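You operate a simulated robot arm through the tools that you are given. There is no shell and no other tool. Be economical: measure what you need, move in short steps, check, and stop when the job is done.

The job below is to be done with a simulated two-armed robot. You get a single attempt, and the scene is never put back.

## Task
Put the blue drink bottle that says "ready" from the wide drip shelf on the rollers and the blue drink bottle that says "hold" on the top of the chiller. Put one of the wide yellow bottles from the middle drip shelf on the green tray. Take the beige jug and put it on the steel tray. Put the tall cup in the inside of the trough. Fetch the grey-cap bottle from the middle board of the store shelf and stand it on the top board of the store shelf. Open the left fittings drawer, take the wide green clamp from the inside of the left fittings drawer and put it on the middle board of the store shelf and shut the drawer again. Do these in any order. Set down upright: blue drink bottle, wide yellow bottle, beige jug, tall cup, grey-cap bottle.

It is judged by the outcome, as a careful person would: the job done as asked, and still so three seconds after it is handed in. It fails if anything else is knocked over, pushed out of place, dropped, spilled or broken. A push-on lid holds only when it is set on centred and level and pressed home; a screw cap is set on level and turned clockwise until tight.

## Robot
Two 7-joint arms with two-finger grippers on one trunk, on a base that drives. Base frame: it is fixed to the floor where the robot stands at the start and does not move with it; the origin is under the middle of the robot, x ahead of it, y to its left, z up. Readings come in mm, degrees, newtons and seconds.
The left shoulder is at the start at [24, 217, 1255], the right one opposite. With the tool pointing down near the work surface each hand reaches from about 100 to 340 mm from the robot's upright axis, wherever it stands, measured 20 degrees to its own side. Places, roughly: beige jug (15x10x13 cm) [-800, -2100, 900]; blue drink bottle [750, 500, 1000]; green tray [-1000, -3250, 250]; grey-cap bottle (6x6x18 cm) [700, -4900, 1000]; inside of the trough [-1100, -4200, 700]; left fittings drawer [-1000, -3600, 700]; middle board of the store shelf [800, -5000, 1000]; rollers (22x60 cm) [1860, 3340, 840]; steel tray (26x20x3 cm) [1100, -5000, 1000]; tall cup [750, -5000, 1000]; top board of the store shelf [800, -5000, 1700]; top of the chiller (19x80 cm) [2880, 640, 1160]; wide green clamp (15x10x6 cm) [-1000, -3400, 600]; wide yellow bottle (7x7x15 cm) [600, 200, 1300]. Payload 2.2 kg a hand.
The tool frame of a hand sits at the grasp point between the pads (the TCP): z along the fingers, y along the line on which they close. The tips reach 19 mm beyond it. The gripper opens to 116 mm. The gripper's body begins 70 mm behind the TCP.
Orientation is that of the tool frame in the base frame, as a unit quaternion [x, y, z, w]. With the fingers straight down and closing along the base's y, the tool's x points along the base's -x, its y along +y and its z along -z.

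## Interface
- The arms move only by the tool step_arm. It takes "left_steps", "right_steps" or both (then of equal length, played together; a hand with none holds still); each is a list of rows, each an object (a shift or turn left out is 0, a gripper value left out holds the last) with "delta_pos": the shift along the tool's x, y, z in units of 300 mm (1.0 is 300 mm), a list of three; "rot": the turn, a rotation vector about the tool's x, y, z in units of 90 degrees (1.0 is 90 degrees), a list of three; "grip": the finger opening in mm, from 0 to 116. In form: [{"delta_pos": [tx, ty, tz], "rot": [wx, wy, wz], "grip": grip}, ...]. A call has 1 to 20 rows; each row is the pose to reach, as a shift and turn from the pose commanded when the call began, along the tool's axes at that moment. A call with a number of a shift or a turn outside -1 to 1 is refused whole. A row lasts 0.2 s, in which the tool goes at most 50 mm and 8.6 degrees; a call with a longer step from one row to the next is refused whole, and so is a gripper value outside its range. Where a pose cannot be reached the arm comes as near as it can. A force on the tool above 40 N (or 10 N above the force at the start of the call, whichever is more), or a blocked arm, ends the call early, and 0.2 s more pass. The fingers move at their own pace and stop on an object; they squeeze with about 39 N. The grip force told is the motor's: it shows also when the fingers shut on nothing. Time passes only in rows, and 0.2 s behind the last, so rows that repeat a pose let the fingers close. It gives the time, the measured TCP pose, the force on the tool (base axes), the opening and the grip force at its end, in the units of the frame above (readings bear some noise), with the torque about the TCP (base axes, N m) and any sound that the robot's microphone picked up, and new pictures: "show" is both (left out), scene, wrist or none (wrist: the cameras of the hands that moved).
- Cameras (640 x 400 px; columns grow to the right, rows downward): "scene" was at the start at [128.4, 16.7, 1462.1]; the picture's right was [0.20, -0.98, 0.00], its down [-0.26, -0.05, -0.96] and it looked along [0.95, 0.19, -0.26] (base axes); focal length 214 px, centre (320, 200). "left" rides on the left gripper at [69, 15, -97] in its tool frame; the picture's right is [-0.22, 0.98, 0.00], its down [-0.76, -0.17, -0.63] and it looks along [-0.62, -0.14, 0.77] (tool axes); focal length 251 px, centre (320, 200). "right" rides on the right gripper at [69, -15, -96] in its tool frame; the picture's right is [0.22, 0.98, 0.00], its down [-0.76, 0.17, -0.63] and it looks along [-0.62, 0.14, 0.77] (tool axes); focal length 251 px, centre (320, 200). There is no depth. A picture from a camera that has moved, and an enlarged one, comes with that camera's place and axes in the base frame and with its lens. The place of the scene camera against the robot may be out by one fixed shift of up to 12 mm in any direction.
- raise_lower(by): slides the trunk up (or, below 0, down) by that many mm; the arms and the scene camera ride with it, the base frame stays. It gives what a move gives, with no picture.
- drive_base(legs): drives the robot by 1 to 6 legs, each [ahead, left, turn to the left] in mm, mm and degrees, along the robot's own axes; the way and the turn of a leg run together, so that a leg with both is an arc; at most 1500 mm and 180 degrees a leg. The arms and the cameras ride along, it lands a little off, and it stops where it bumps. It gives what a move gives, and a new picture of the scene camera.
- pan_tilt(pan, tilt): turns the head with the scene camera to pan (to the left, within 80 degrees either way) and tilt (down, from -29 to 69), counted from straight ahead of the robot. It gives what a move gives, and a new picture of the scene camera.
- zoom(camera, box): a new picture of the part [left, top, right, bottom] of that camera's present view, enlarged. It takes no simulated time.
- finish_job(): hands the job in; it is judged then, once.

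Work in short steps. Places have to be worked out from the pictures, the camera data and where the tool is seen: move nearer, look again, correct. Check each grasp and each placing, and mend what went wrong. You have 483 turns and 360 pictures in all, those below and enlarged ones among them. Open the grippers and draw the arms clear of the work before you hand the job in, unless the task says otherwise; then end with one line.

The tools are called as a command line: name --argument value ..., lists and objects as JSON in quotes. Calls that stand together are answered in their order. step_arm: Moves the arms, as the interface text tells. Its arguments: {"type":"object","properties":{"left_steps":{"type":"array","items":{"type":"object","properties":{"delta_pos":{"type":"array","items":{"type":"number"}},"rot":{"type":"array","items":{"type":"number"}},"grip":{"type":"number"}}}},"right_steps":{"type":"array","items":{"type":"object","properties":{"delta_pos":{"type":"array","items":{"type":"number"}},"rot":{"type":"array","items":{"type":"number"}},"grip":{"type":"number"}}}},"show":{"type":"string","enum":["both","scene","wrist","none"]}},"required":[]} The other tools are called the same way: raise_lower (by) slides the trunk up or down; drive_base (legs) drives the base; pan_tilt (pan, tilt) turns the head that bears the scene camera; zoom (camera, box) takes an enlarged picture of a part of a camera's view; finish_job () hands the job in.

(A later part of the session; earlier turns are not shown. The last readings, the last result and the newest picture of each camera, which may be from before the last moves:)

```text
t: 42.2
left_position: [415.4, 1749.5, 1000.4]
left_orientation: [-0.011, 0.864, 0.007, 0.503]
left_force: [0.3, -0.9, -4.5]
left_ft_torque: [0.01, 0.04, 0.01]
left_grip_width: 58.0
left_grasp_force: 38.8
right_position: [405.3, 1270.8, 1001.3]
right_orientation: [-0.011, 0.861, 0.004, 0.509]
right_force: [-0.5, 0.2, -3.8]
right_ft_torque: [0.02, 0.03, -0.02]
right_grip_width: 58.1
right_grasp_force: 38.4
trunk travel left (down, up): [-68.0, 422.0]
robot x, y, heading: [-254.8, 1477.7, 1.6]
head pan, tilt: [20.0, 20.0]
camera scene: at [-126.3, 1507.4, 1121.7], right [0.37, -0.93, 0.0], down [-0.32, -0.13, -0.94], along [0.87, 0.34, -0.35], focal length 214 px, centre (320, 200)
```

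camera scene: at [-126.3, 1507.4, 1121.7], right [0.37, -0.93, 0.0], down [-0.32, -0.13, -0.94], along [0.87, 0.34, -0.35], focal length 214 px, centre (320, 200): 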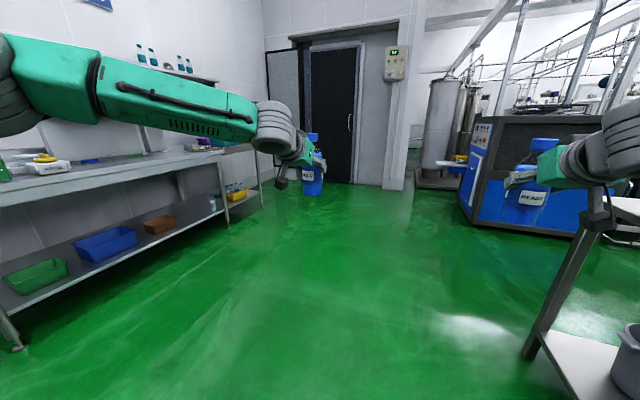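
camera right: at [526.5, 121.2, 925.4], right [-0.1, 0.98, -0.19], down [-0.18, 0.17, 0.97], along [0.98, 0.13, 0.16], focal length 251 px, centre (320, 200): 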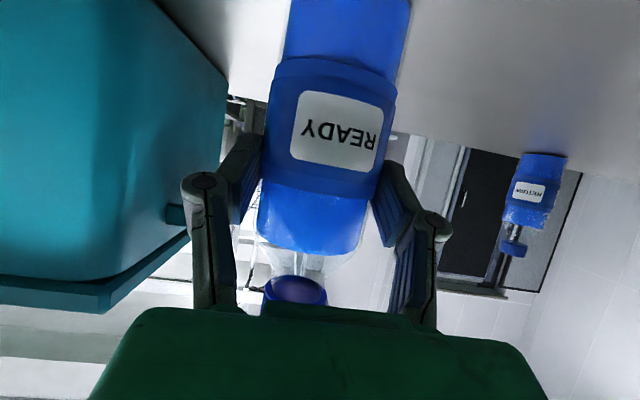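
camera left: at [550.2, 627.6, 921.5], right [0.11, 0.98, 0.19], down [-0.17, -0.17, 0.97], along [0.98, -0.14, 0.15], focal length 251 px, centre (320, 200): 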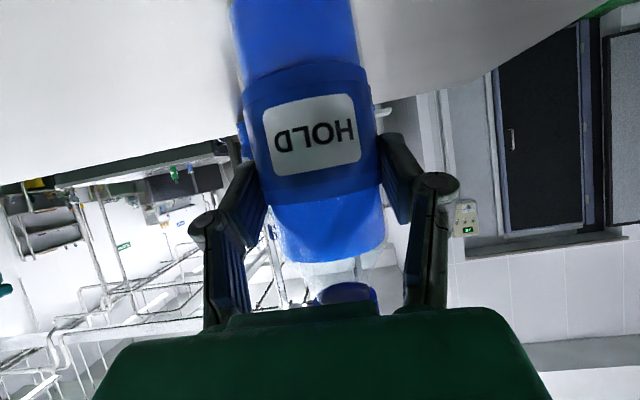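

The BOTTLES bench runs along the far left wall (y≈3200+), chiller is ahead-right. I turn 25° left and drive 1500 mm toward the bench's right end.

drive_base --legs '[[0, 0, 25], [1400, 0, 0]]'

drive_base --legs '[[0, 0, 63]]'

```text
t: 50.7
left_position: [1556.8, 2606.2, 1000.3]
left_orientation: [-0.181, 0.845, 0.106, 0.492]
left_force: [0.2, 0.4, -3.7]
left_ft_torque: [-0.02, 0.02, -0.03]
left_grip_width: 58.0
left_grasp_force: 38.9
right_position: [1732.2, 2160.8, 1003.2]
right_orientation: [-0.18, 0.842, 0.105, 0.498]
right_force: [-0.6, 0.8, -4.0]
right_ft_torque: [-0.01, 0.1, 0.01]
right_grip_width: 57.9
right_grasp_force: 39.2
trunk travel left (down, up): [-68.0, 422.0]
robot x, y, heading: [1047.1, 2099.4, 24.1]
head pan, tilt: [20.0, 20.0]
camera scene: at [1149.8, 2174.5, 1121.7], right [0.7, -0.72, 0.0], down [-0.25, -0.24, -0.94], along [0.67, 0.65, -0.35], focal length 214 px, centre (320, 200)
```

scene: 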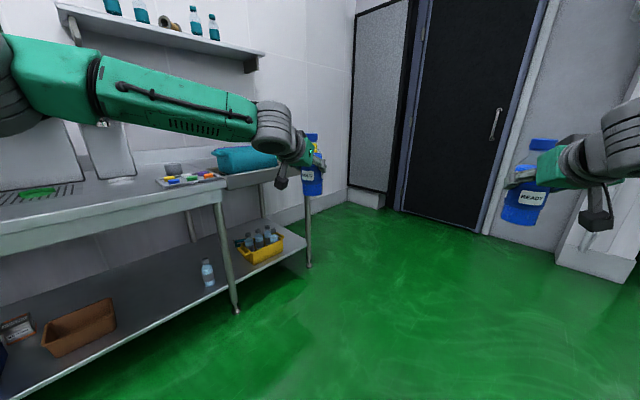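

```text
t: 53.9
left_position: [816.2, 2773.2, 1002.8]
left_orientation: [-0.6, 0.621, 0.351, 0.361]
left_force: [-0.5, -0.2, -2.9]
left_ft_torque: [-0.06, 0.0, 0.02]
left_grip_width: 58.0
left_grasp_force: 39.1
right_position: [1294.2, 2733.1, 1005.0]
right_orientation: [-0.596, 0.619, 0.353, 0.369]
right_force: [-0.1, 0.0, -3.9]
right_ft_torque: [-0.04, 0.01, 0.01]
right_grip_width: 57.6
right_grasp_force: 38.8
trunk travel left (down, up): [-68.0, 422.0]
robot x, y, heading: [1047.2, 2092.1, 87.7]
head pan, tilt: [20.0, 20.0]
camera scene: at [1015.6, 2223.3, 1121.7], right [0.95, 0.31, 0.0], down [0.1, -0.33, -0.94], along [-0.29, 0.89, -0.35], focal length 214 px, centre (320, 200)
```

scene: 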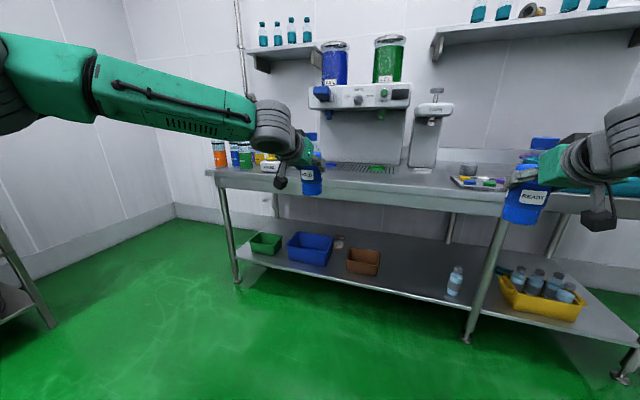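

I strafe right 800 to face the rollers at the bench's right end, and look ahead.

drive_base --legs '[[0, -800, 2]]'

pan_tilt --pan 0 --tilt 25

```text
t: 58.2
left_position: [1590.0, 2745.9, 1003.5]
left_orientation: [0.614, -0.606, -0.358, -0.357]
left_force: [0.1, 0.9, -3.2]
left_ft_torque: [-0.04, -0.06, -0.02]
left_grip_width: 58.0
left_grasp_force: 39.3
right_position: [2068.9, 2727.7, 1008.2]
right_orientation: [0.611, -0.604, -0.36, -0.364]
right_force: [-1.2, -0.1, -2.4]
right_ft_torque: [-0.05, -0.05, -0.02]
right_grip_width: 57.8
right_grasp_force: 39.5
trunk travel left (down, up): [-68.0, 422.0]
robot x, y, heading: [1859.1, 2081.3, 90.3]
head pan, tilt: [20.0, 20.0]
camera scene: at [1812.2, 2209.2, 1121.5], right [0.94, 0.35, 0.01], down [0.13, -0.33, -0.94], along [-0.33, 0.88, -0.35], focal length 214 px, centre (320, 200)
```

scene: 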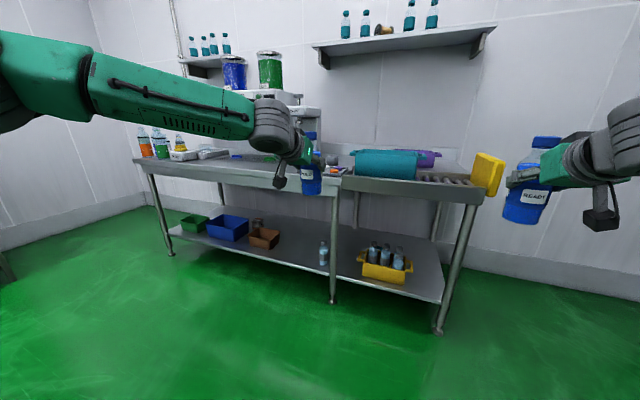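

```text
t: 59.0
left_position: [1592.4, 2742.8, 1006.1]
left_orientation: [0.612, -0.606, -0.36, -0.357]
left_force: [-0.4, 0.3, -3.1]
left_ft_torque: [-0.04, 0.0, 0.01]
left_grip_width: 57.9
left_grasp_force: 38.8
right_position: [2070.3, 2723.9, 1009.7]
right_orientation: [0.61, -0.604, -0.362, -0.364]
right_force: [-0.6, -0.7, -3.4]
right_ft_torque: [-0.06, -0.04, -0.03]
right_grip_width: 57.6
right_grasp_force: 39.0
trunk travel left (down, up): [-68.0, 422.0]
robot x, y, heading: [1857.2, 2083.0, 90.5]
head pan, tilt: [0.0, 25.0]
camera scene: at [1846.9, 2213.9, 1113.7], right [1.0, 0.01, 0.0], down [0.01, -0.43, -0.9], along [-0.01, 0.9, -0.43], focal length 214 px, centre (320, 200)
```

scene: 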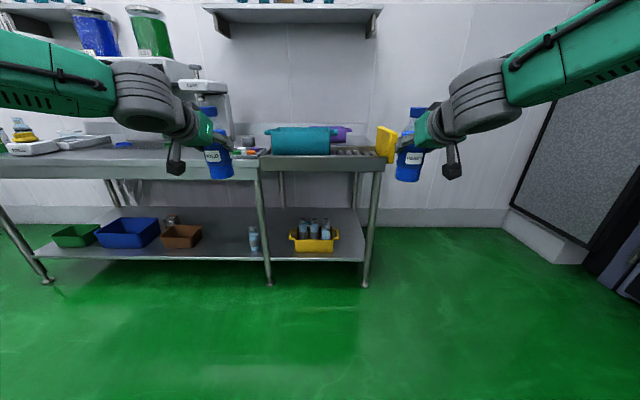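

The roller section is at the bench's right end, partly occupied. I zoom in.

zoom --camera "scene" --box '[240, 100, 420, 212]'

```text
3.56 times, centred on (330, 156) of scene
camera zoom: at [1846.9, 2213.9, 1113.7], right [1.0, 0.01, 0.0], down [0.01, -0.43, -0.9], along [-0.01, 0.9, -0.43], focal length 763 px, centre (284, 356)
```

zoom: 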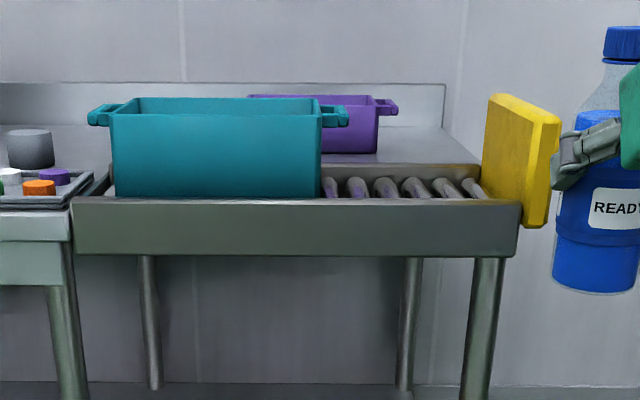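

Free rollers lie between the teal box and the yellow stop, x≈1940–2110. I lift and retract the left hand for safety, then drive closer.

step_arm --left_steps '[{"delta_pos": [-0.06, 0, -0.14]}, {"delta_pos": [-0.12, 0, -0.28]}, {"delta_pos": [-0.18, 0, -0.42]}, {"delta_pos": [-0.25, 0, -0.567]}, {"delta_pos": [-0.25, 0, -0.567]}]' --show "none"

drive_base --legs '[[330, 45, 0]]'

zoom --camera "right" --box '[0, 0, 640, 400]'

```text
t: 60.2
left_position: [1597.8, 2629.0, 1154.7]
left_orientation: [0.612, -0.607, -0.36, -0.356]
left_force: [0.2, -0.3, -3.7]
left_ft_torque: [-0.01, -0.01, 0.01]
left_grip_width: 57.9
left_grasp_force: 39.5
right_position: [2074.3, 2724.7, 1008.4]
right_orientation: [0.609, -0.605, -0.361, -0.363]
right_force: [-0.2, 0.6, -3.0]
right_ft_torque: [-0.04, 0.02, 0.0]
right_grip_width: 57.6
right_grasp_force: 39.4
trunk travel left (down, up): [-68.0, 422.0]
robot x, y, heading: [1859.5, 2083.0, 90.5]
head pan, tilt: [0.0, 25.0]
```

```text
t: 62.5
left_position: [1552.4, 2965.1, 1153.9]
left_orientation: [0.611, -0.608, -0.361, -0.357]
left_force: [-0.6, -0.2, -3.8]
left_ft_torque: [-0.04, -0.01, 0.02]
left_grip_width: 58.1
left_grasp_force: 39.2
right_position: [2031.5, 3059.5, 1007.7]
right_orientation: [0.608, -0.605, -0.363, -0.363]
right_force: [-0.3, 0.1, -3.3]
right_ft_torque: [-0.06, -0.01, 0.0]
right_grip_width: 58.2
right_grasp_force: 39.1
trunk travel left (down, up): [-68.0, 422.0]
robot x, y, heading: [1810.3, 2417.1, 89.8]
head pan, tilt: [0.0, 25.0]
camera scene: at [1805.4, 2549.4, 1113.7], right [1.0, 0.0, 0.0], down [0.0, -0.43, -0.9], along [0.0, 0.9, -0.43], focal length 214 px, centre (320, 200)
```

scene: 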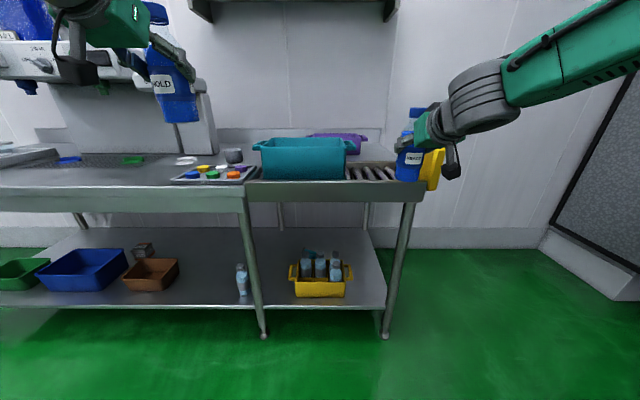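

```text
1.00 times, centred on (320, 200) of right (not enlarged: the box is as wide or as high as the picture)
camera zoom: at [2045.6, 2942.3, 994.5], right [-0.98, -0.1, -0.19], down [-0.17, -0.2, 0.97], along [-0.14, 0.97, 0.18], focal length 251 px, centre (320, 200)
```

zoom: 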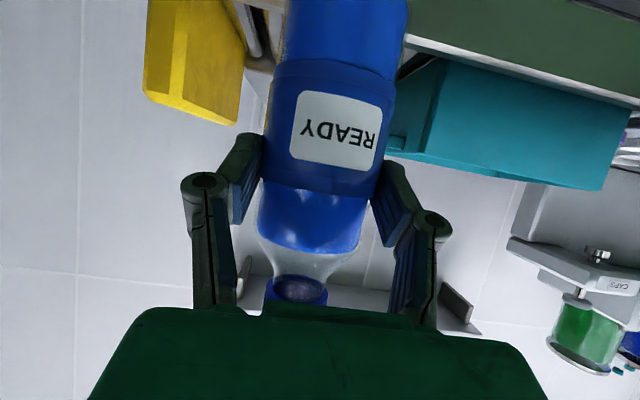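

I zoom the scene camera on the rollers to find their spacing and position.

zoom --camera "scene" --box '[310, 120, 470, 220]'

```text
4.00 times, centred on (390, 170) of scene
camera zoom: at [1805.4, 2549.4, 1113.7], right [1.0, 0.0, 0.0], down [0.0, -0.43, -0.9], along [0.0, 0.9, -0.43], focal length 858 px, centre (40, 320)
```

zoom: 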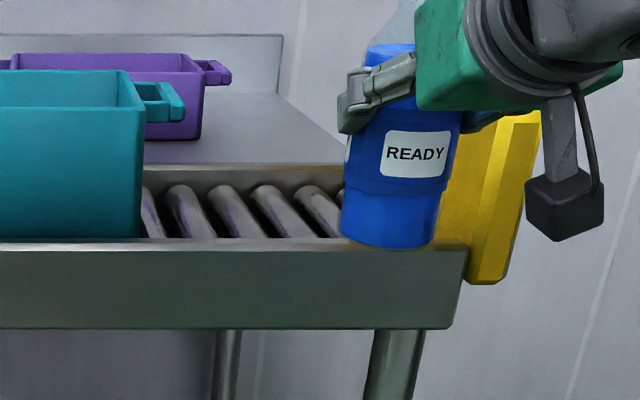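

Rails at z≈870, y 3209–3439; rollers pitch ≈44 mm at x≈1955/1999/2044/2089. I'll aim between two rollers at x≈2021, y≈3325, and drive in above them.

drive_base --legs '[[200, 10, 0.2]]'

pan_tilt --pan -15 --tilt 40

zoom --camera "scene" --box '[240, 60, 400, 160]'

```text
t: 64.1
left_position: [1541.2, 3166.6, 1154.4]
left_orientation: [0.61, -0.608, -0.361, -0.358]
left_force: [0.4, 0.0, -3.1]
left_ft_torque: [-0.02, 0.03, 0.0]
left_grip_width: 58.0
left_grasp_force: 39.4
right_position: [2018.9, 3261.0, 1010.3]
right_orientation: [0.608, -0.606, -0.362, -0.363]
right_force: [0.0, -0.6, -5.1]
right_ft_torque: [-0.06, 0.01, 0.02]
right_grip_width: 57.8
right_grasp_force: 39.6
trunk travel left (down, up): [-68.0, 422.0]
robot x, y, heading: [1800.3, 2618.4, 90.0]
head pan, tilt: [0.0, 25.0]
camera scene: at [1794.3, 2753.2, 1113.6], right [1.0, 0.0, 0.0], down [0.0, -0.43, -0.9], along [0.0, 0.9, -0.43], focal length 214 px, centre (320, 200)
```

scene: 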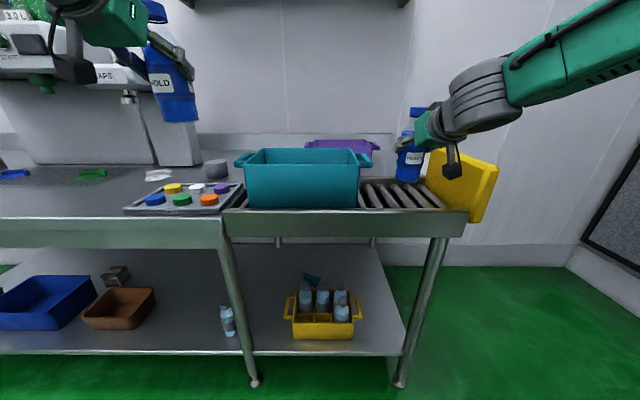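

```text
t: 64.8
left_position: [1540.3, 3162.4, 1157.1]
left_orientation: [0.611, -0.606, -0.363, -0.357]
left_force: [-0.5, 0.1, -3.6]
left_ft_torque: [-0.02, 0.04, 0.02]
left_grip_width: 57.8
left_grasp_force: 39.0
right_position: [2018.9, 3257.7, 1013.3]
right_orientation: [0.608, -0.604, -0.364, -0.365]
right_force: [-0.4, -0.2, -3.7]
right_ft_torque: [-0.03, -0.01, 0.06]
right_grip_width: 57.9
right_grasp_force: 39.6
trunk travel left (down, up): [-68.0, 422.0]
robot x, y, heading: [1798.2, 2622.1, 90.1]
head pan, tilt: [-15.0, 40.0]
camera scene: at [1815.9, 2742.0, 1090.6], right [0.97, -0.25, 0.0], down [-0.16, -0.62, -0.76], along [0.2, 0.74, -0.64], focal length 214 px, centre (320, 200)
```

scene: 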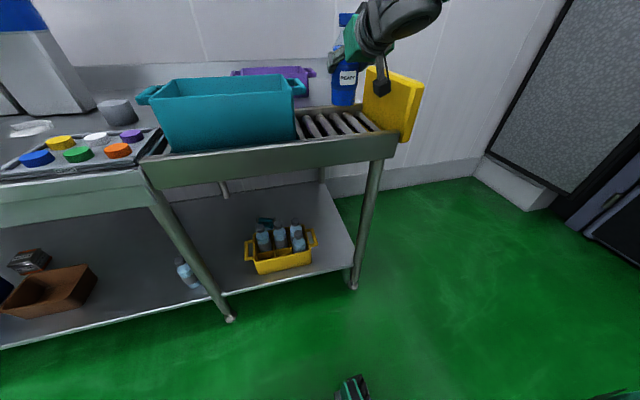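

```text
4.00 times, centred on (320, 110) of scene
camera zoom: at [1815.9, 2742.0, 1090.6], right [0.97, -0.25, 0.0], down [-0.16, -0.62, -0.76], along [0.2, 0.74, -0.64], focal length 858 px, centre (320, 560)
```

zoom: 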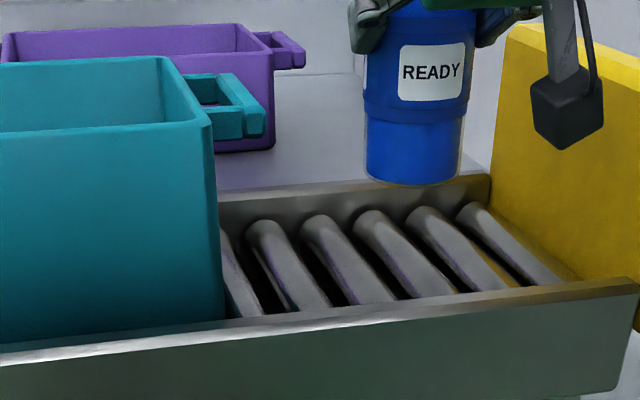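

Camera estimates put the two rollers near x≈2005 and 2050. I drive the last 65 mm in, shift slightly right, and lower the bottle to just above them.

drive_base --legs '[[66, -8, 0]]'

step_arm --right_steps '[{"delta_pos": [0.08, 0, 0.046]}, {"delta_pos": [0.144, 0, 0.083]}, {"delta_pos": [0.144, 0, 0.083]}]' --show "scene"

zoom --camera "scene" --box '[240, 60, 400, 160]'

```text
t: 65.8
left_position: [1543.6, 3231.3, 1154.0]
left_orientation: [0.612, -0.606, -0.361, -0.358]
left_force: [0.2, 0.4, -3.9]
left_ft_torque: [-0.03, -0.02, -0.04]
left_grip_width: 58.0
left_grasp_force: 38.8
right_position: [2021.3, 3324.8, 1010.1]
right_orientation: [0.609, -0.604, -0.362, -0.364]
right_force: [-0.5, 1.1, -5.2]
right_ft_torque: [-0.03, -0.02, -0.04]
right_grip_width: 57.8
right_grasp_force: 39.1
trunk travel left (down, up): [-68.0, 422.0]
robot x, y, heading: [1807.5, 2686.3, 90.3]
head pan, tilt: [-15.0, 40.0]
camera scene: at [1820.0, 2809.3, 1090.3], right [0.97, -0.25, 0.0], down [-0.16, -0.63, -0.76], along [0.2, 0.74, -0.65], focal length 214 px, centre (320, 200)
```

scene: 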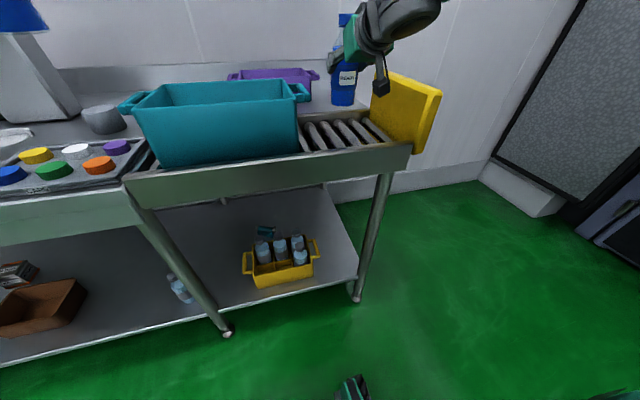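

```text
t: 66.6
left_position: [1546.5, 3223.6, 1157.4]
left_orientation: [0.611, -0.605, -0.363, -0.359]
left_force: [0.0, 0.0, -3.9]
left_ft_torque: [-0.04, -0.01, 0.0]
left_grip_width: 58.0
left_grasp_force: 38.8
right_position: [2023.0, 3322.3, 961.0]
right_orientation: [0.608, -0.603, -0.365, -0.366]
right_force: [-0.4, -0.2, -2.8]
right_ft_torque: [-0.06, 0.0, -0.01]
right_grip_width: 57.6
right_grasp_force: 39.5
trunk travel left (down, up): [-68.0, 422.0]
robot x, y, heading: [1805.8, 2688.8, 90.3]
head pan, tilt: [-15.0, 40.0]
camera scene: at [1821.9, 2806.8, 1090.6], right [0.97, -0.25, 0.0], down [-0.16, -0.62, -0.76], along [0.2, 0.74, -0.65], focal length 214 px, centre (320, 200)
```

scene: 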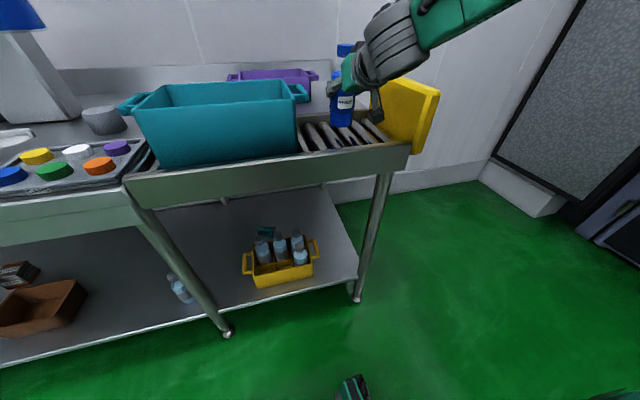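

```text
4.00 times, centred on (320, 110) of scene
camera zoom: at [1821.9, 2806.8, 1090.6], right [0.97, -0.25, 0.0], down [-0.16, -0.62, -0.76], along [0.2, 0.74, -0.65], focal length 858 px, centre (320, 560)
```

zoom: 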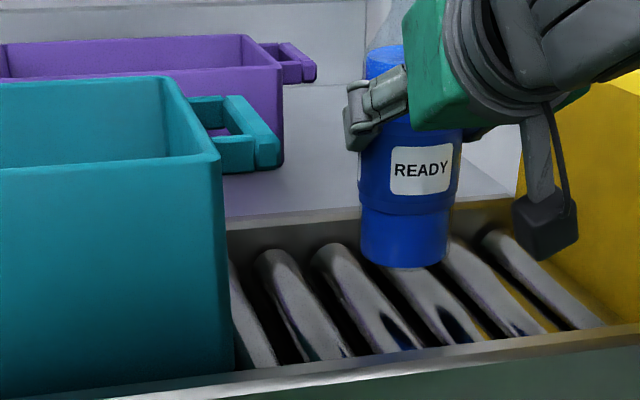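

The bottle hovers roughly between two rollers. I zoom tighter to judge centring.

zoom --camera "scene" --box '[310, 105, 390, 155]'

zoom --camera "right" --box '[160, 0, 480, 200]'

```text
8.00 times, centred on (350, 130) of scene
camera zoom: at [1821.9, 2806.8, 1090.6], right [0.97, -0.25, 0.0], down [-0.16, -0.62, -0.76], along [0.2, 0.74, -0.65], focal length 1716 px, centre (80, 760)
```

zoom: 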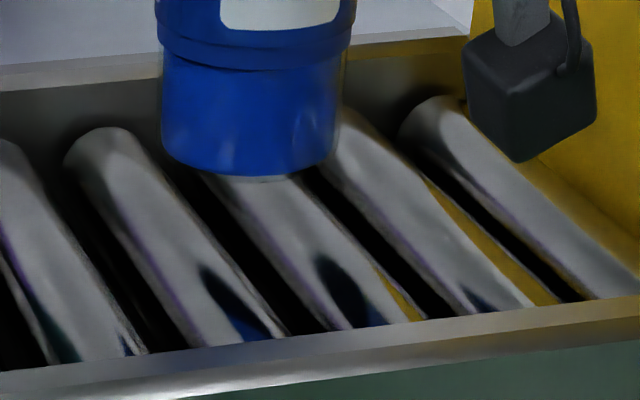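

```text
2.00 times, centred on (320, 100) of right
camera zoom: at [2038.3, 3204.5, 947.4], right [-0.98, -0.1, -0.19], down [-0.17, -0.21, 0.96], along [-0.14, 0.97, 0.18], focal length 503 px, centre (320, 400)
```

zoom: 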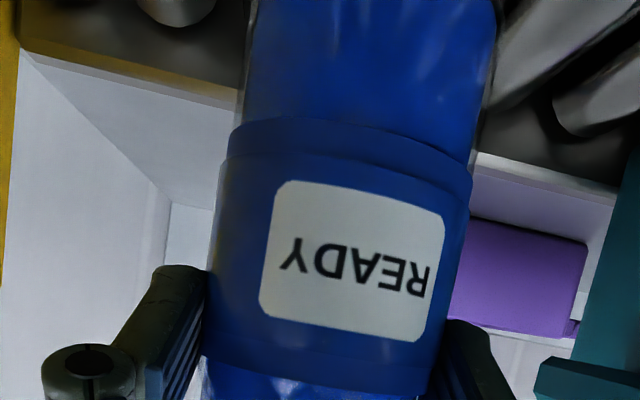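

Accounting for roller tops, the bottle is centred between two rollers. I lower gently until contact.

step_arm --right_steps '[{"delta_pos": [0.0231, 0, 0.0133]}, {"delta_pos": [0.0462, 0, 0.0267]}, {"delta_pos": [0.0548, 0, 0.0317]}, {"delta_pos": [0.0635, 0, 0.0367]}]' --show "none"

zoom --camera "scene" --box '[310, 105, 390, 155]'

```text
t: 67.6
left_position: [1547.7, 3225.9, 1156.1]
left_orientation: [0.611, -0.606, -0.363, -0.358]
left_force: [-0.3, 0.0, -3.7]
left_ft_torque: [-0.02, 0.0, 0.0]
left_grip_width: 57.5
left_grasp_force: 38.9
right_position: [2025.1, 3322.4, 939.7]
right_orientation: [0.608, -0.604, -0.364, -0.364]
right_force: [0.3, -0.2, -4.2]
right_ft_torque: [-0.03, -0.03, 0.01]
right_grip_width: 57.8
right_grasp_force: 39.1
trunk travel left (down, up): [-68.0, 422.0]
robot x, y, heading: [1808.4, 2685.0, 90.2]
head pan, tilt: [-15.0, 40.0]
```

```text
8.00 times, centred on (350, 130) of scene
camera zoom: at [1822.9, 2807.9, 1090.4], right [0.97, -0.25, 0.0], down [-0.16, -0.63, -0.76], along [0.2, 0.74, -0.65], focal length 1716 px, centre (80, 760)
```

zoom: 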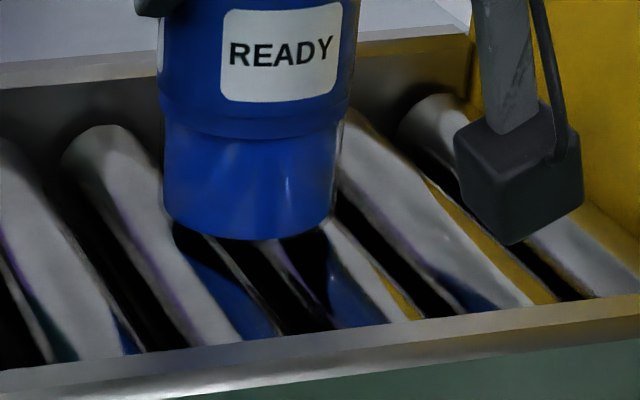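

Nearly touching, reflections symmetric. I continue in 3 mm rows to contact.

step_arm --right_steps '[{"delta_pos": [0.0087, 0, 0.005]}, {"delta_pos": [0.0173, 0, 0.01]}, {"delta_pos": [0.026, 0, 0.015]}, {"delta_pos": [0.0346, 0, 0.02]}]' --show "none"

zoom --camera "scene" --box '[310, 105, 390, 155]'

```text
t: 68.6
left_position: [1545.7, 3224.0, 1157.1]
left_orientation: [0.611, -0.606, -0.362, -0.359]
left_force: [0.1, 0.7, -4.0]
left_ft_torque: [-0.05, 0.0, 0.0]
left_grip_width: 57.8
left_grasp_force: 39.0
right_position: [2023.6, 3323.1, 931.2]
right_orientation: [0.607, -0.603, -0.365, -0.366]
right_force: [0.5, -3.2, 25.8]
right_ft_torque: [0.08, 0.15, 0.02]
right_grip_width: 58.1
right_grasp_force: 33.1
trunk travel left (down, up): [-68.0, 422.0]
robot x, y, heading: [1808.8, 2690.0, 90.3]
head pan, tilt: [-15.0, 40.0]
```

```text
8.00 times, centred on (350, 130) of scene
camera zoom: at [1821.5, 2803.7, 1091.3], right [0.97, -0.25, 0.0], down [-0.16, -0.62, -0.77], along [0.2, 0.74, -0.64], focal length 1716 px, centre (80, 760)
```

zoom: 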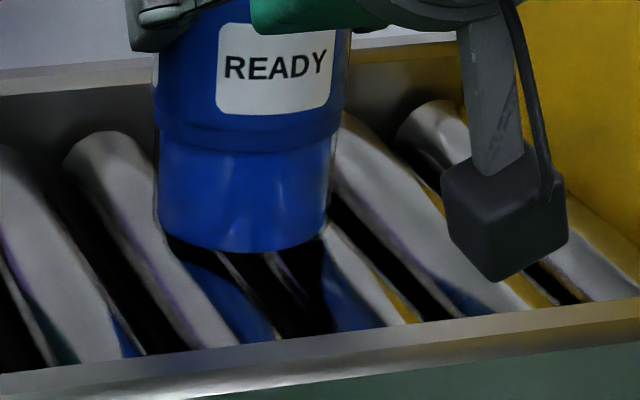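

Contact (26 N up). I ease up slightly and open the fingers to 75 mm.

step_arm --right_steps '[{"delta_pos": [-0.007, 0, -0.004], "grip": 57}, {"delta_pos": [-0.007, 0, -0.004], "grip": 60}, {"delta_pos": [-0.007, 0, -0.004], "grip": 64}, {"delta_pos": [-0.007, 0, -0.004], "grip": 70}, {"delta_pos": [-0.007, 0, -0.004], "grip": 76}, {"delta_pos": [-0.007, 0, -0.004], "grip": 76}]' --show "none"

zoom --camera "scene" --box '[300, 90, 412, 160]'

```text
t: 70.0
left_position: [1547.1, 3224.3, 1156.3]
left_orientation: [0.61, -0.606, -0.362, -0.359]
left_force: [0.4, -0.2, -4.0]
left_ft_torque: [-0.04, -0.02, 0.02]
left_grip_width: 58.0
left_grasp_force: 39.0
right_position: [2025.1, 3325.0, 932.1]
right_orientation: [0.608, -0.603, -0.365, -0.365]
right_force: [0.0, -0.3, -0.9]
right_ft_torque: [0.0, 0.04, 0.01]
right_grip_width: 75.9
right_grasp_force: 0.1
trunk travel left (down, up): [-68.0, 422.0]
robot x, y, heading: [1809.2, 2688.1, 90.1]
head pan, tilt: [-15.0, 40.0]
```

```text
5.71 times, centred on (356, 125) of scene
camera zoom: at [1822.4, 2807.2, 1090.6], right [0.97, -0.25, 0.0], down [-0.16, -0.62, -0.76], along [0.2, 0.74, -0.65], focal length 1226 px, centre (114, 629)
```

zoom: 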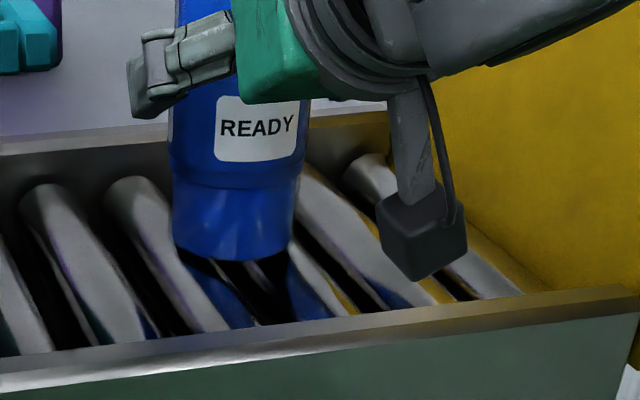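

Bottle stands. I retract the right hand along its approach axis.

step_arm --right_steps '[{"delta_pos": [0, 0, -0.07]}, {"delta_pos": [0, 0, -0.17]}, {"delta_pos": [0, 0, -0.27]}, {"delta_pos": [0, 0, -0.37]}, {"delta_pos": [0, 0, -0.45]}]' --show "scene"

zoom --camera "scene" --box '[280, 30, 440, 160]'

```text
t: 71.2
left_position: [1546.0, 3225.3, 1157.3]
left_orientation: [0.61, -0.606, -0.362, -0.359]
left_force: [0.5, 0.2, -3.0]
left_ft_torque: [-0.02, -0.03, 0.03]
left_grip_width: 57.6
left_grasp_force: 39.2
right_position: [2027.6, 3201.6, 996.3]
right_orientation: [0.608, -0.604, -0.365, -0.365]
right_force: [-0.4, 0.2, -0.1]
right_ft_torque: [-0.05, 0.02, -0.02]
right_grip_width: 76.4
right_grasp_force: 0.1
trunk travel left (down, up): [-68.0, 422.0]
robot x, y, heading: [1804.6, 2684.0, 90.1]
head pan, tilt: [-15.0, 40.0]
camera scene: at [1822.6, 2805.9, 1090.7], right [0.97, -0.25, 0.0], down [-0.16, -0.62, -0.76], along [0.2, 0.74, -0.64], focal length 214 px, centre (320, 200)
```

scene: 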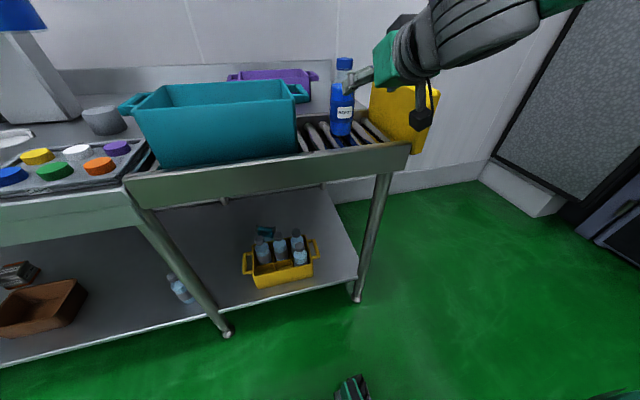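

```text
3.08 times, centred on (360, 95) of scene
camera zoom: at [1822.6, 2805.9, 1090.7], right [0.97, -0.25, 0.0], down [-0.16, -0.62, -0.76], along [0.2, 0.74, -0.64], focal length 660 px, centre (197, 523)
```

zoom: 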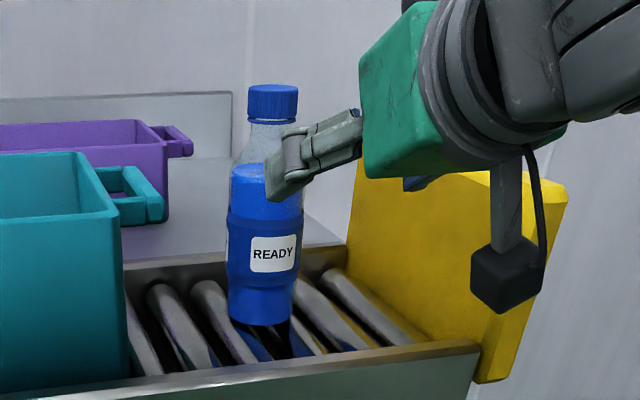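

READY is standing upright on the rollers. I back away and turn toward the chiller.

drive_base --legs '[[-600, 0, 0], [0, 0, -90]]'

pan_tilt --pan -40 --tilt 15

```text
t: 78.5
left_position: [2344.5, 2345.9, 1157.3]
left_orientation: [-0.008, 0.86, 0.006, 0.509]
left_force: [-0.4, -0.3, -3.2]
left_ft_torque: [-0.03, 0.03, 0.0]
left_grip_width: 58.1
left_grasp_force: 39.1
right_position: [2327.0, 1864.9, 995.0]
right_orientation: [-0.006, 0.857, 0.001, 0.515]
right_force: [0.3, 0.1, 0.2]
right_ft_torque: [-0.01, 0.0, 0.0]
right_grip_width: 76.1
right_grasp_force: 0.1
trunk travel left (down, up): [-68.0, 422.0]
robot x, y, heading: [1807.8, 2077.4, 1.0]
head pan, tilt: [-15.0, 40.0]
camera scene: at [1927.5, 2055.5, 1090.6], right [-0.24, -0.97, 0.0], down [-0.63, 0.16, -0.76], along [0.74, -0.19, -0.65], focal length 214 px, centre (320, 200)
```

scene: 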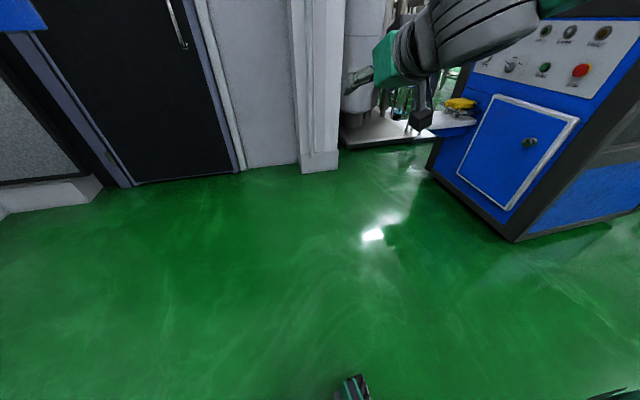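

```text
t: 79.3
left_position: [2344.1, 2344.5, 1158.7]
left_orientation: [-0.006, 0.86, 0.005, 0.51]
left_force: [0.6, 0.0, -3.9]
left_ft_torque: [0.02, 0.06, 0.0]
left_grip_width: 57.5
left_grasp_force: 39.3
right_position: [2326.2, 1863.2, 997.1]
right_orientation: [-0.007, 0.856, 0.002, 0.517]
right_force: [-0.5, -0.4, 0.3]
right_ft_torque: [0.02, 0.01, -0.01]
right_grip_width: 75.8
right_grasp_force: 0.0
trunk travel left (down, up): [-68.0, 422.0]
robot x, y, heading: [1808.7, 2078.4, 0.7]
head pan, tilt: [-40.0, 15.0]
camera scene: at [1917.7, 2017.4, 1130.2], right [-0.63, -0.78, 0.0], down [-0.2, 0.16, -0.97], along [0.75, -0.61, -0.26], focal length 214 px, centre (320, 200)
```

scene: 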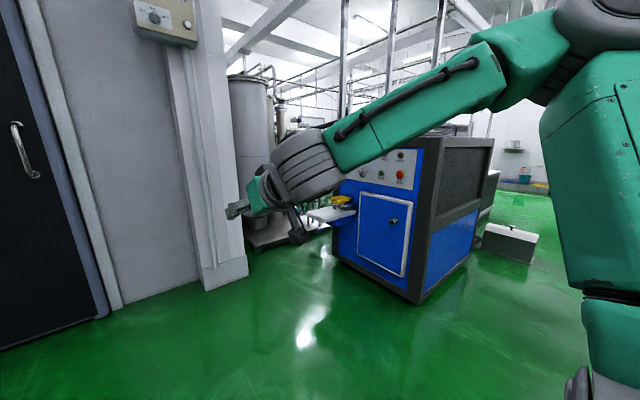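

The chiller's control-panel face looks toward +y (y≈690, x 2500–3270). I raise the trunk, turn to face -y, and strafe in front of it.

raise_lower --by 280

drive_base --legs '[[0, 0, -91], [0, 720, 0]]'

pan_tilt --pan 5 --tilt 20

```text
t: 82.2
left_position: [2343.5, 2345.5, 1438.0]
left_orientation: [-0.008, 0.86, 0.006, 0.51]
left_force: [0.2, -0.4, -4.0]
left_ft_torque: [-0.01, 0.07, -0.02]
left_grip_width: 57.9
left_grasp_force: 39.4
right_position: [2326.0, 1863.5, 1277.4]
right_orientation: [-0.007, 0.856, 0.002, 0.517]
right_force: [0.7, 0.1, 0.2]
right_ft_torque: [0.02, 0.01, -0.03]
right_grip_width: 76.1
right_grasp_force: 0.1
trunk travel left (down, up): [-348.0, 142.0]
robot x, y, heading: [1806.1, 2079.2, 0.8]
head pan, tilt: [-40.0, 15.0]
```

```text
t: 89.9
left_position: [2783.4, 1563.6, 1441.4]
left_orientation: [0.604, 0.611, -0.353, 0.37]
left_force: [-0.2, 0.5, -3.1]
left_ft_torque: [0.03, -0.03, 0.02]
left_grip_width: 57.9
left_grasp_force: 39.2
right_position: [2305.2, 1580.6, 1273.5]
right_orientation: [0.603, 0.608, -0.36, 0.371]
right_force: [0.0, -0.2, 0.8]
right_ft_torque: [0.0, 0.02, 0.01]
right_grip_width: 75.8
right_grasp_force: 0.0
trunk travel left (down, up): [-348.0, 142.0]
robot x, y, heading: [2532.5, 2099.7, -88.9]
head pan, tilt: [-40.0, 15.0]
camera scene: at [2454.0, 1977.6, 1409.3], right [-0.78, 0.63, -0.01], down [0.18, 0.2, -0.96], along [-0.61, -0.75, -0.27], focal length 214 px, centre (320, 200)
```

scene: 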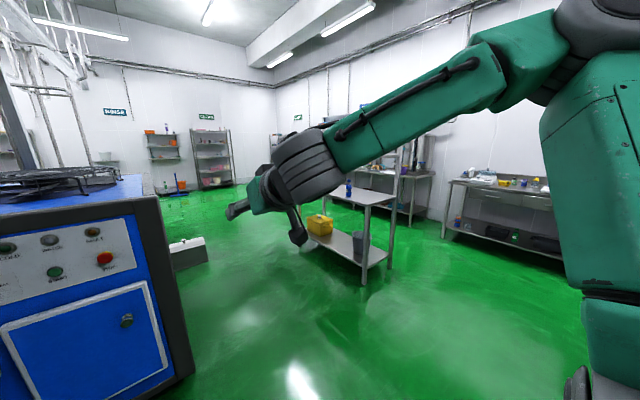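

```text
t: 91.0
left_position: [2801.0, 1565.6, 1439.0]
left_orientation: [0.602, 0.614, -0.356, 0.367]
left_force: [-0.7, 0.3, -4.5]
left_ft_torque: [0.06, -0.02, -0.06]
left_grip_width: 57.8
left_grasp_force: 38.7
right_position: [2319.6, 1583.6, 1277.0]
right_orientation: [0.6, 0.61, -0.364, 0.367]
right_force: [0.0, 0.2, -0.2]
right_ft_torque: [0.02, -0.02, 0.0]
right_grip_width: 75.9
right_grasp_force: 0.0
trunk travel left (down, up): [-348.0, 142.0]
robot x, y, heading: [2538.1, 2097.3, -88.9]
head pan, tilt: [5.0, 20.0]
camera scene: at [2534.0, 1957.5, 1402.0], right [-0.99, -0.1, 0.0], down [-0.03, 0.34, -0.94], along [0.1, -0.93, -0.34], focal length 214 px, centre (320, 200)
```

scene: 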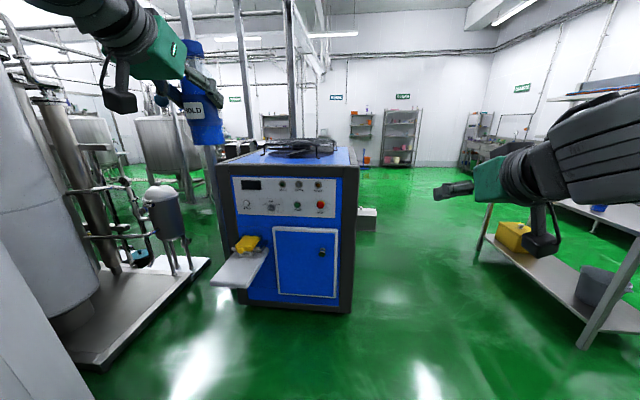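

I zoom on the chiller top to see the free strip.

zoom --camera "scene" --box '[200, 120, 380, 232]'

```text
3.56 times, centred on (290, 176) of scene
camera zoom: at [2534.0, 1957.5, 1402.0], right [-0.99, -0.1, 0.0], down [-0.03, 0.34, -0.94], along [0.1, -0.93, -0.34], focal length 763 px, centre (427, 285)
```

zoom: 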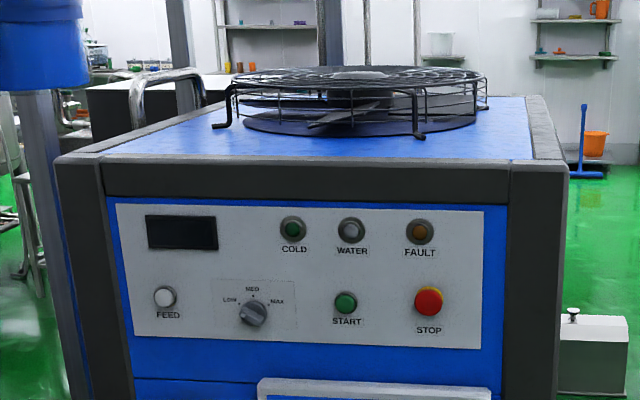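

Free strip in front of the fan guard; I target ≈(2600,650). I shift right ~200 and drive forward 600, then extend the left arm.

drive_base --legs '[[0, -198, -1.1], [640, 0, 0]]'

step_arm --left_steps '[{"delta_pos": [-0.065, 0, 0.115]}, {"delta_pos": [-0.13, 0, 0.23]}, {"delta_pos": [-0.19, 0, 0.335]}, {"delta_pos": [-0.19, 0, 0.335]}]' --show "scene"

```text
t: 95.7
left_position: [2588.9, 935.5, 1433.6]
left_orientation: [0.612, 0.607, -0.357, 0.359]
left_force: [0.7, -0.9, -3.8]
left_ft_torque: [0.09, 0.01, 0.03]
left_grip_width: 58.1
left_grasp_force: 38.5
right_position: [2110.2, 968.2, 1277.8]
right_orientation: [0.608, 0.602, -0.368, 0.364]
right_force: [0.0, 0.9, 0.5]
right_ft_torque: [0.01, 0.0, 0.01]
right_grip_width: 76.1
right_grasp_force: 0.0
trunk travel left (down, up): [-348.0, 142.0]
robot x, y, heading: [2339.1, 1475.4, -90.6]
head pan, tilt: [5.0, 20.0]
camera scene: at [2313.9, 1336.9, 1401.9], right [-1.0, -0.08, -0.02], down [-0.01, 0.34, -0.94], along [0.08, -0.94, -0.34], focal length 214 px, centre (320, 200)
```

scene: 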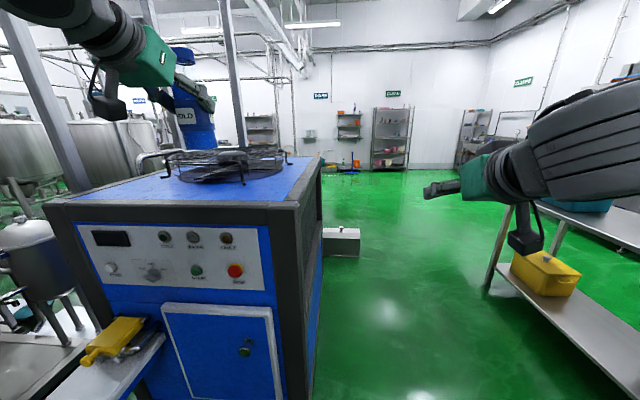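

```text
t: 96.9
left_position: [2716.9, 828.6, 1417.0]
left_orientation: [0.594, 0.623, -0.383, 0.336]
left_force: [4.8, 0.4, -5.1]
left_ft_torque: [0.01, 0.21, -0.29]
left_grip_width: 57.8
left_grasp_force: 38.9
right_position: [2223.8, 974.1, 1295.1]
right_orientation: [0.588, 0.618, -0.392, 0.343]
right_force: [4.6, 0.1, 0.6]
right_ft_torque: [0.08, 0.16, -0.32]
right_grip_width: 76.1
right_grasp_force: 0.1
trunk travel left (down, up): [-348.0, 142.0]
robot x, y, heading: [2349.6, 1478.7, -90.8]
head pan, tilt: [5.0, 20.0]
stopped in row 4 (left hand): the arm was blocked; the commanded pose is now the measured one
camera scene: at [2410.3, 1335.5, 1400.3], right [-1.0, -0.08, 0.04], down [-0.07, 0.34, -0.94], along [0.06, -0.94, -0.35], focal length 214 px, centre (320, 200)
```

scene: 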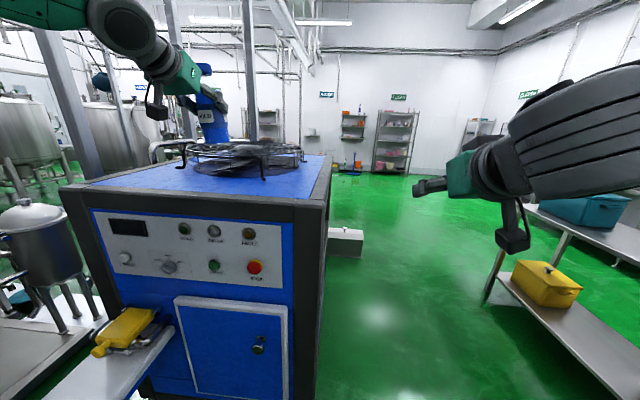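

Both hands shifted together sideways: the robot seems to be swaying. I pause and re-read.

step_arm --right_steps '[{"delta_pos": [0, 0, 0]}, {"delta_pos": [0, 0, 0]}, {"delta_pos": [0, 0, 0]}, {"delta_pos": [0, 0, 0]}]' --show "scene"

```text
t: 98.1
left_position: [2602.4, 835.8, 1443.7]
left_orientation: [0.611, 0.603, -0.365, 0.361]
left_force: [-3.2, 1.9, -2.2]
left_ft_torque: [0.12, -0.06, 0.15]
left_grip_width: 58.0
left_grasp_force: 39.3
right_position: [2126.6, 985.1, 1283.6]
right_orientation: [0.606, 0.601, -0.371, 0.366]
right_force: [-1.3, -0.3, 0.3]
right_ft_torque: [-0.01, -0.02, 0.1]
right_grip_width: 75.8
right_grasp_force: 0.1
trunk travel left (down, up): [-348.0, 142.0]
robot x, y, heading: [2350.4, 1480.3, -91.0]
head pan, tilt: [5.0, 20.0]
stopped in row 4 (right hand): the arm was blocked; the commanded pose is now the measured one
camera scene: at [2347.5, 1338.0, 1401.9], right [-1.0, -0.07, 0.0], down [-0.02, 0.34, -0.94], along [0.07, -0.94, -0.34], focal length 214 px, centre (320, 200)
```

scene: 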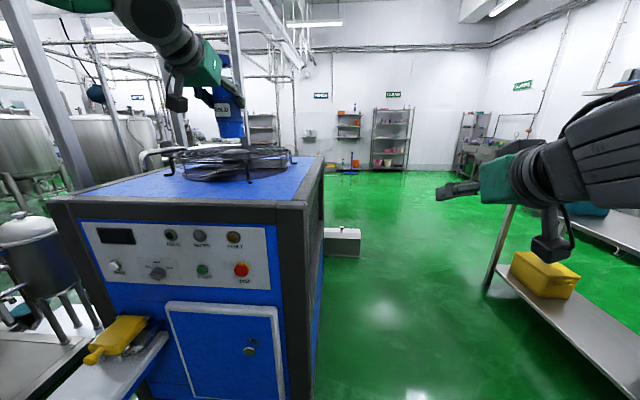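

It rocked and is settling (high trunk after strafing). I lower the trunk 100 mm and let it settle.

raise_lower --by -100

pan_tilt --pan 20 --tilt 30

```text
t: 99.4
left_position: [2671.6, 836.5, 1333.5]
left_orientation: [0.601, 0.613, -0.377, 0.348]
left_force: [0.3, 0.4, -2.6]
left_ft_torque: [0.13, -0.01, -0.04]
left_grip_width: 58.1
left_grasp_force: 38.9
right_position: [2187.8, 984.8, 1193.3]
right_orientation: [0.596, 0.608, -0.386, 0.355]
right_force: [0.5, -0.1, 0.6]
right_ft_torque: [0.01, 0.03, -0.04]
right_grip_width: 76.2
right_grasp_force: 0.1
trunk travel left (down, up): [-248.0, 242.0]
robot x, y, heading: [2363.9, 1474.7, -91.3]
head pan, tilt: [5.0, 20.0]
```

```text
t: 100.2
left_position: [2619.8, 830.4, 1332.7]
left_orientation: [0.608, 0.611, -0.36, 0.356]
left_force: [1.8, -0.4, -5.9]
left_ft_torque: [-0.06, 0.05, -0.07]
left_grip_width: 57.8
left_grasp_force: 39.0
right_position: [2137.2, 979.5, 1180.2]
right_orientation: [0.604, 0.606, -0.37, 0.363]
right_force: [-0.4, -0.2, -2.8]
right_ft_torque: [-0.1, -0.01, 0.02]
right_grip_width: 75.9
right_grasp_force: 0.1
trunk travel left (down, up): [-248.0, 242.0]
robot x, y, heading: [2346.1, 1478.6, -90.6]
head pan, tilt: [20.0, 30.0]
camera scene: at [2329.6, 1341.6, 1284.0], right [-0.94, -0.33, -0.03], down [-0.14, 0.48, -0.87], along [0.3, -0.81, -0.5], focal length 214 px, centre (320, 200)
```

scene: 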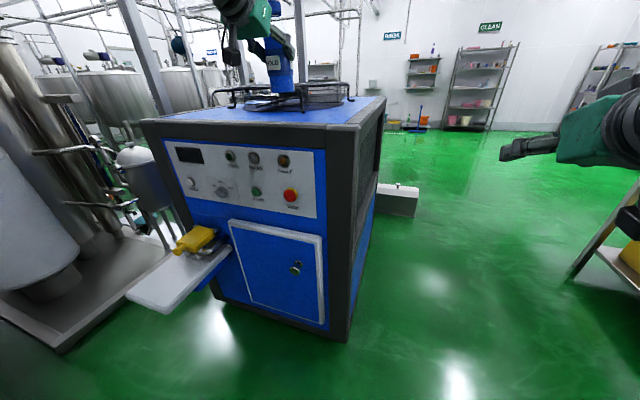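

Still rocking; I wait a couple of seconds.

step_arm --left_steps '[{}, {}, {}, {}, {}, {}, {}, {}, {}, {}]' --show "none"

step_arm --left_steps '[{}, {}, {}, {}, {}, {}, {}, {}, {}, {}]' --show "none"

```text
t: 102.6
left_position: [2568.6, 844.3, 1350.9]
left_orientation: [0.619, 0.596, -0.358, 0.367]
left_force: [-4.8, 0.3, -2.9]
left_ft_torque: [0.1, -0.17, 0.24]
left_grip_width: 57.9
left_grasp_force: 39.6
right_position: [2099.3, 996.8, 1179.0]
right_orientation: [0.612, 0.594, -0.366, 0.373]
right_force: [-2.3, 0.8, -0.5]
right_ft_torque: [-0.02, -0.1, 0.16]
right_grip_width: 75.8
right_grasp_force: 0.0
trunk travel left (down, up): [-248.0, 242.0]
robot x, y, heading: [2356.5, 1481.1, -91.4]
head pan, tilt: [20.0, 30.0]
stopped in row 10 (left hand): the arm was blocked; the commanded pose is now the measured one
```

```text
t: 105.0
left_position: [2704.7, 834.9, 1327.0]
left_orientation: [0.599, 0.618, -0.381, 0.339]
left_force: [5.3, -1.1, -3.4]
left_ft_torque: [0.09, 0.14, -0.25]
left_grip_width: 57.7
left_grasp_force: 38.5
right_position: [2216.1, 991.7, 1193.4]
right_orientation: [0.593, 0.612, -0.392, 0.346]
right_force: [2.6, -0.2, 0.3]
right_ft_torque: [0.08, 0.13, -0.17]
right_grip_width: 75.8
right_grasp_force: 0.1
trunk travel left (down, up): [-248.0, 242.0]
robot x, y, heading: [2377.0, 1483.3, -91.5]
head pan, tilt: [20.0, 30.0]
stopped in row 10 (left hand): the arm was blocked; the commanded pose is now the measured one
```

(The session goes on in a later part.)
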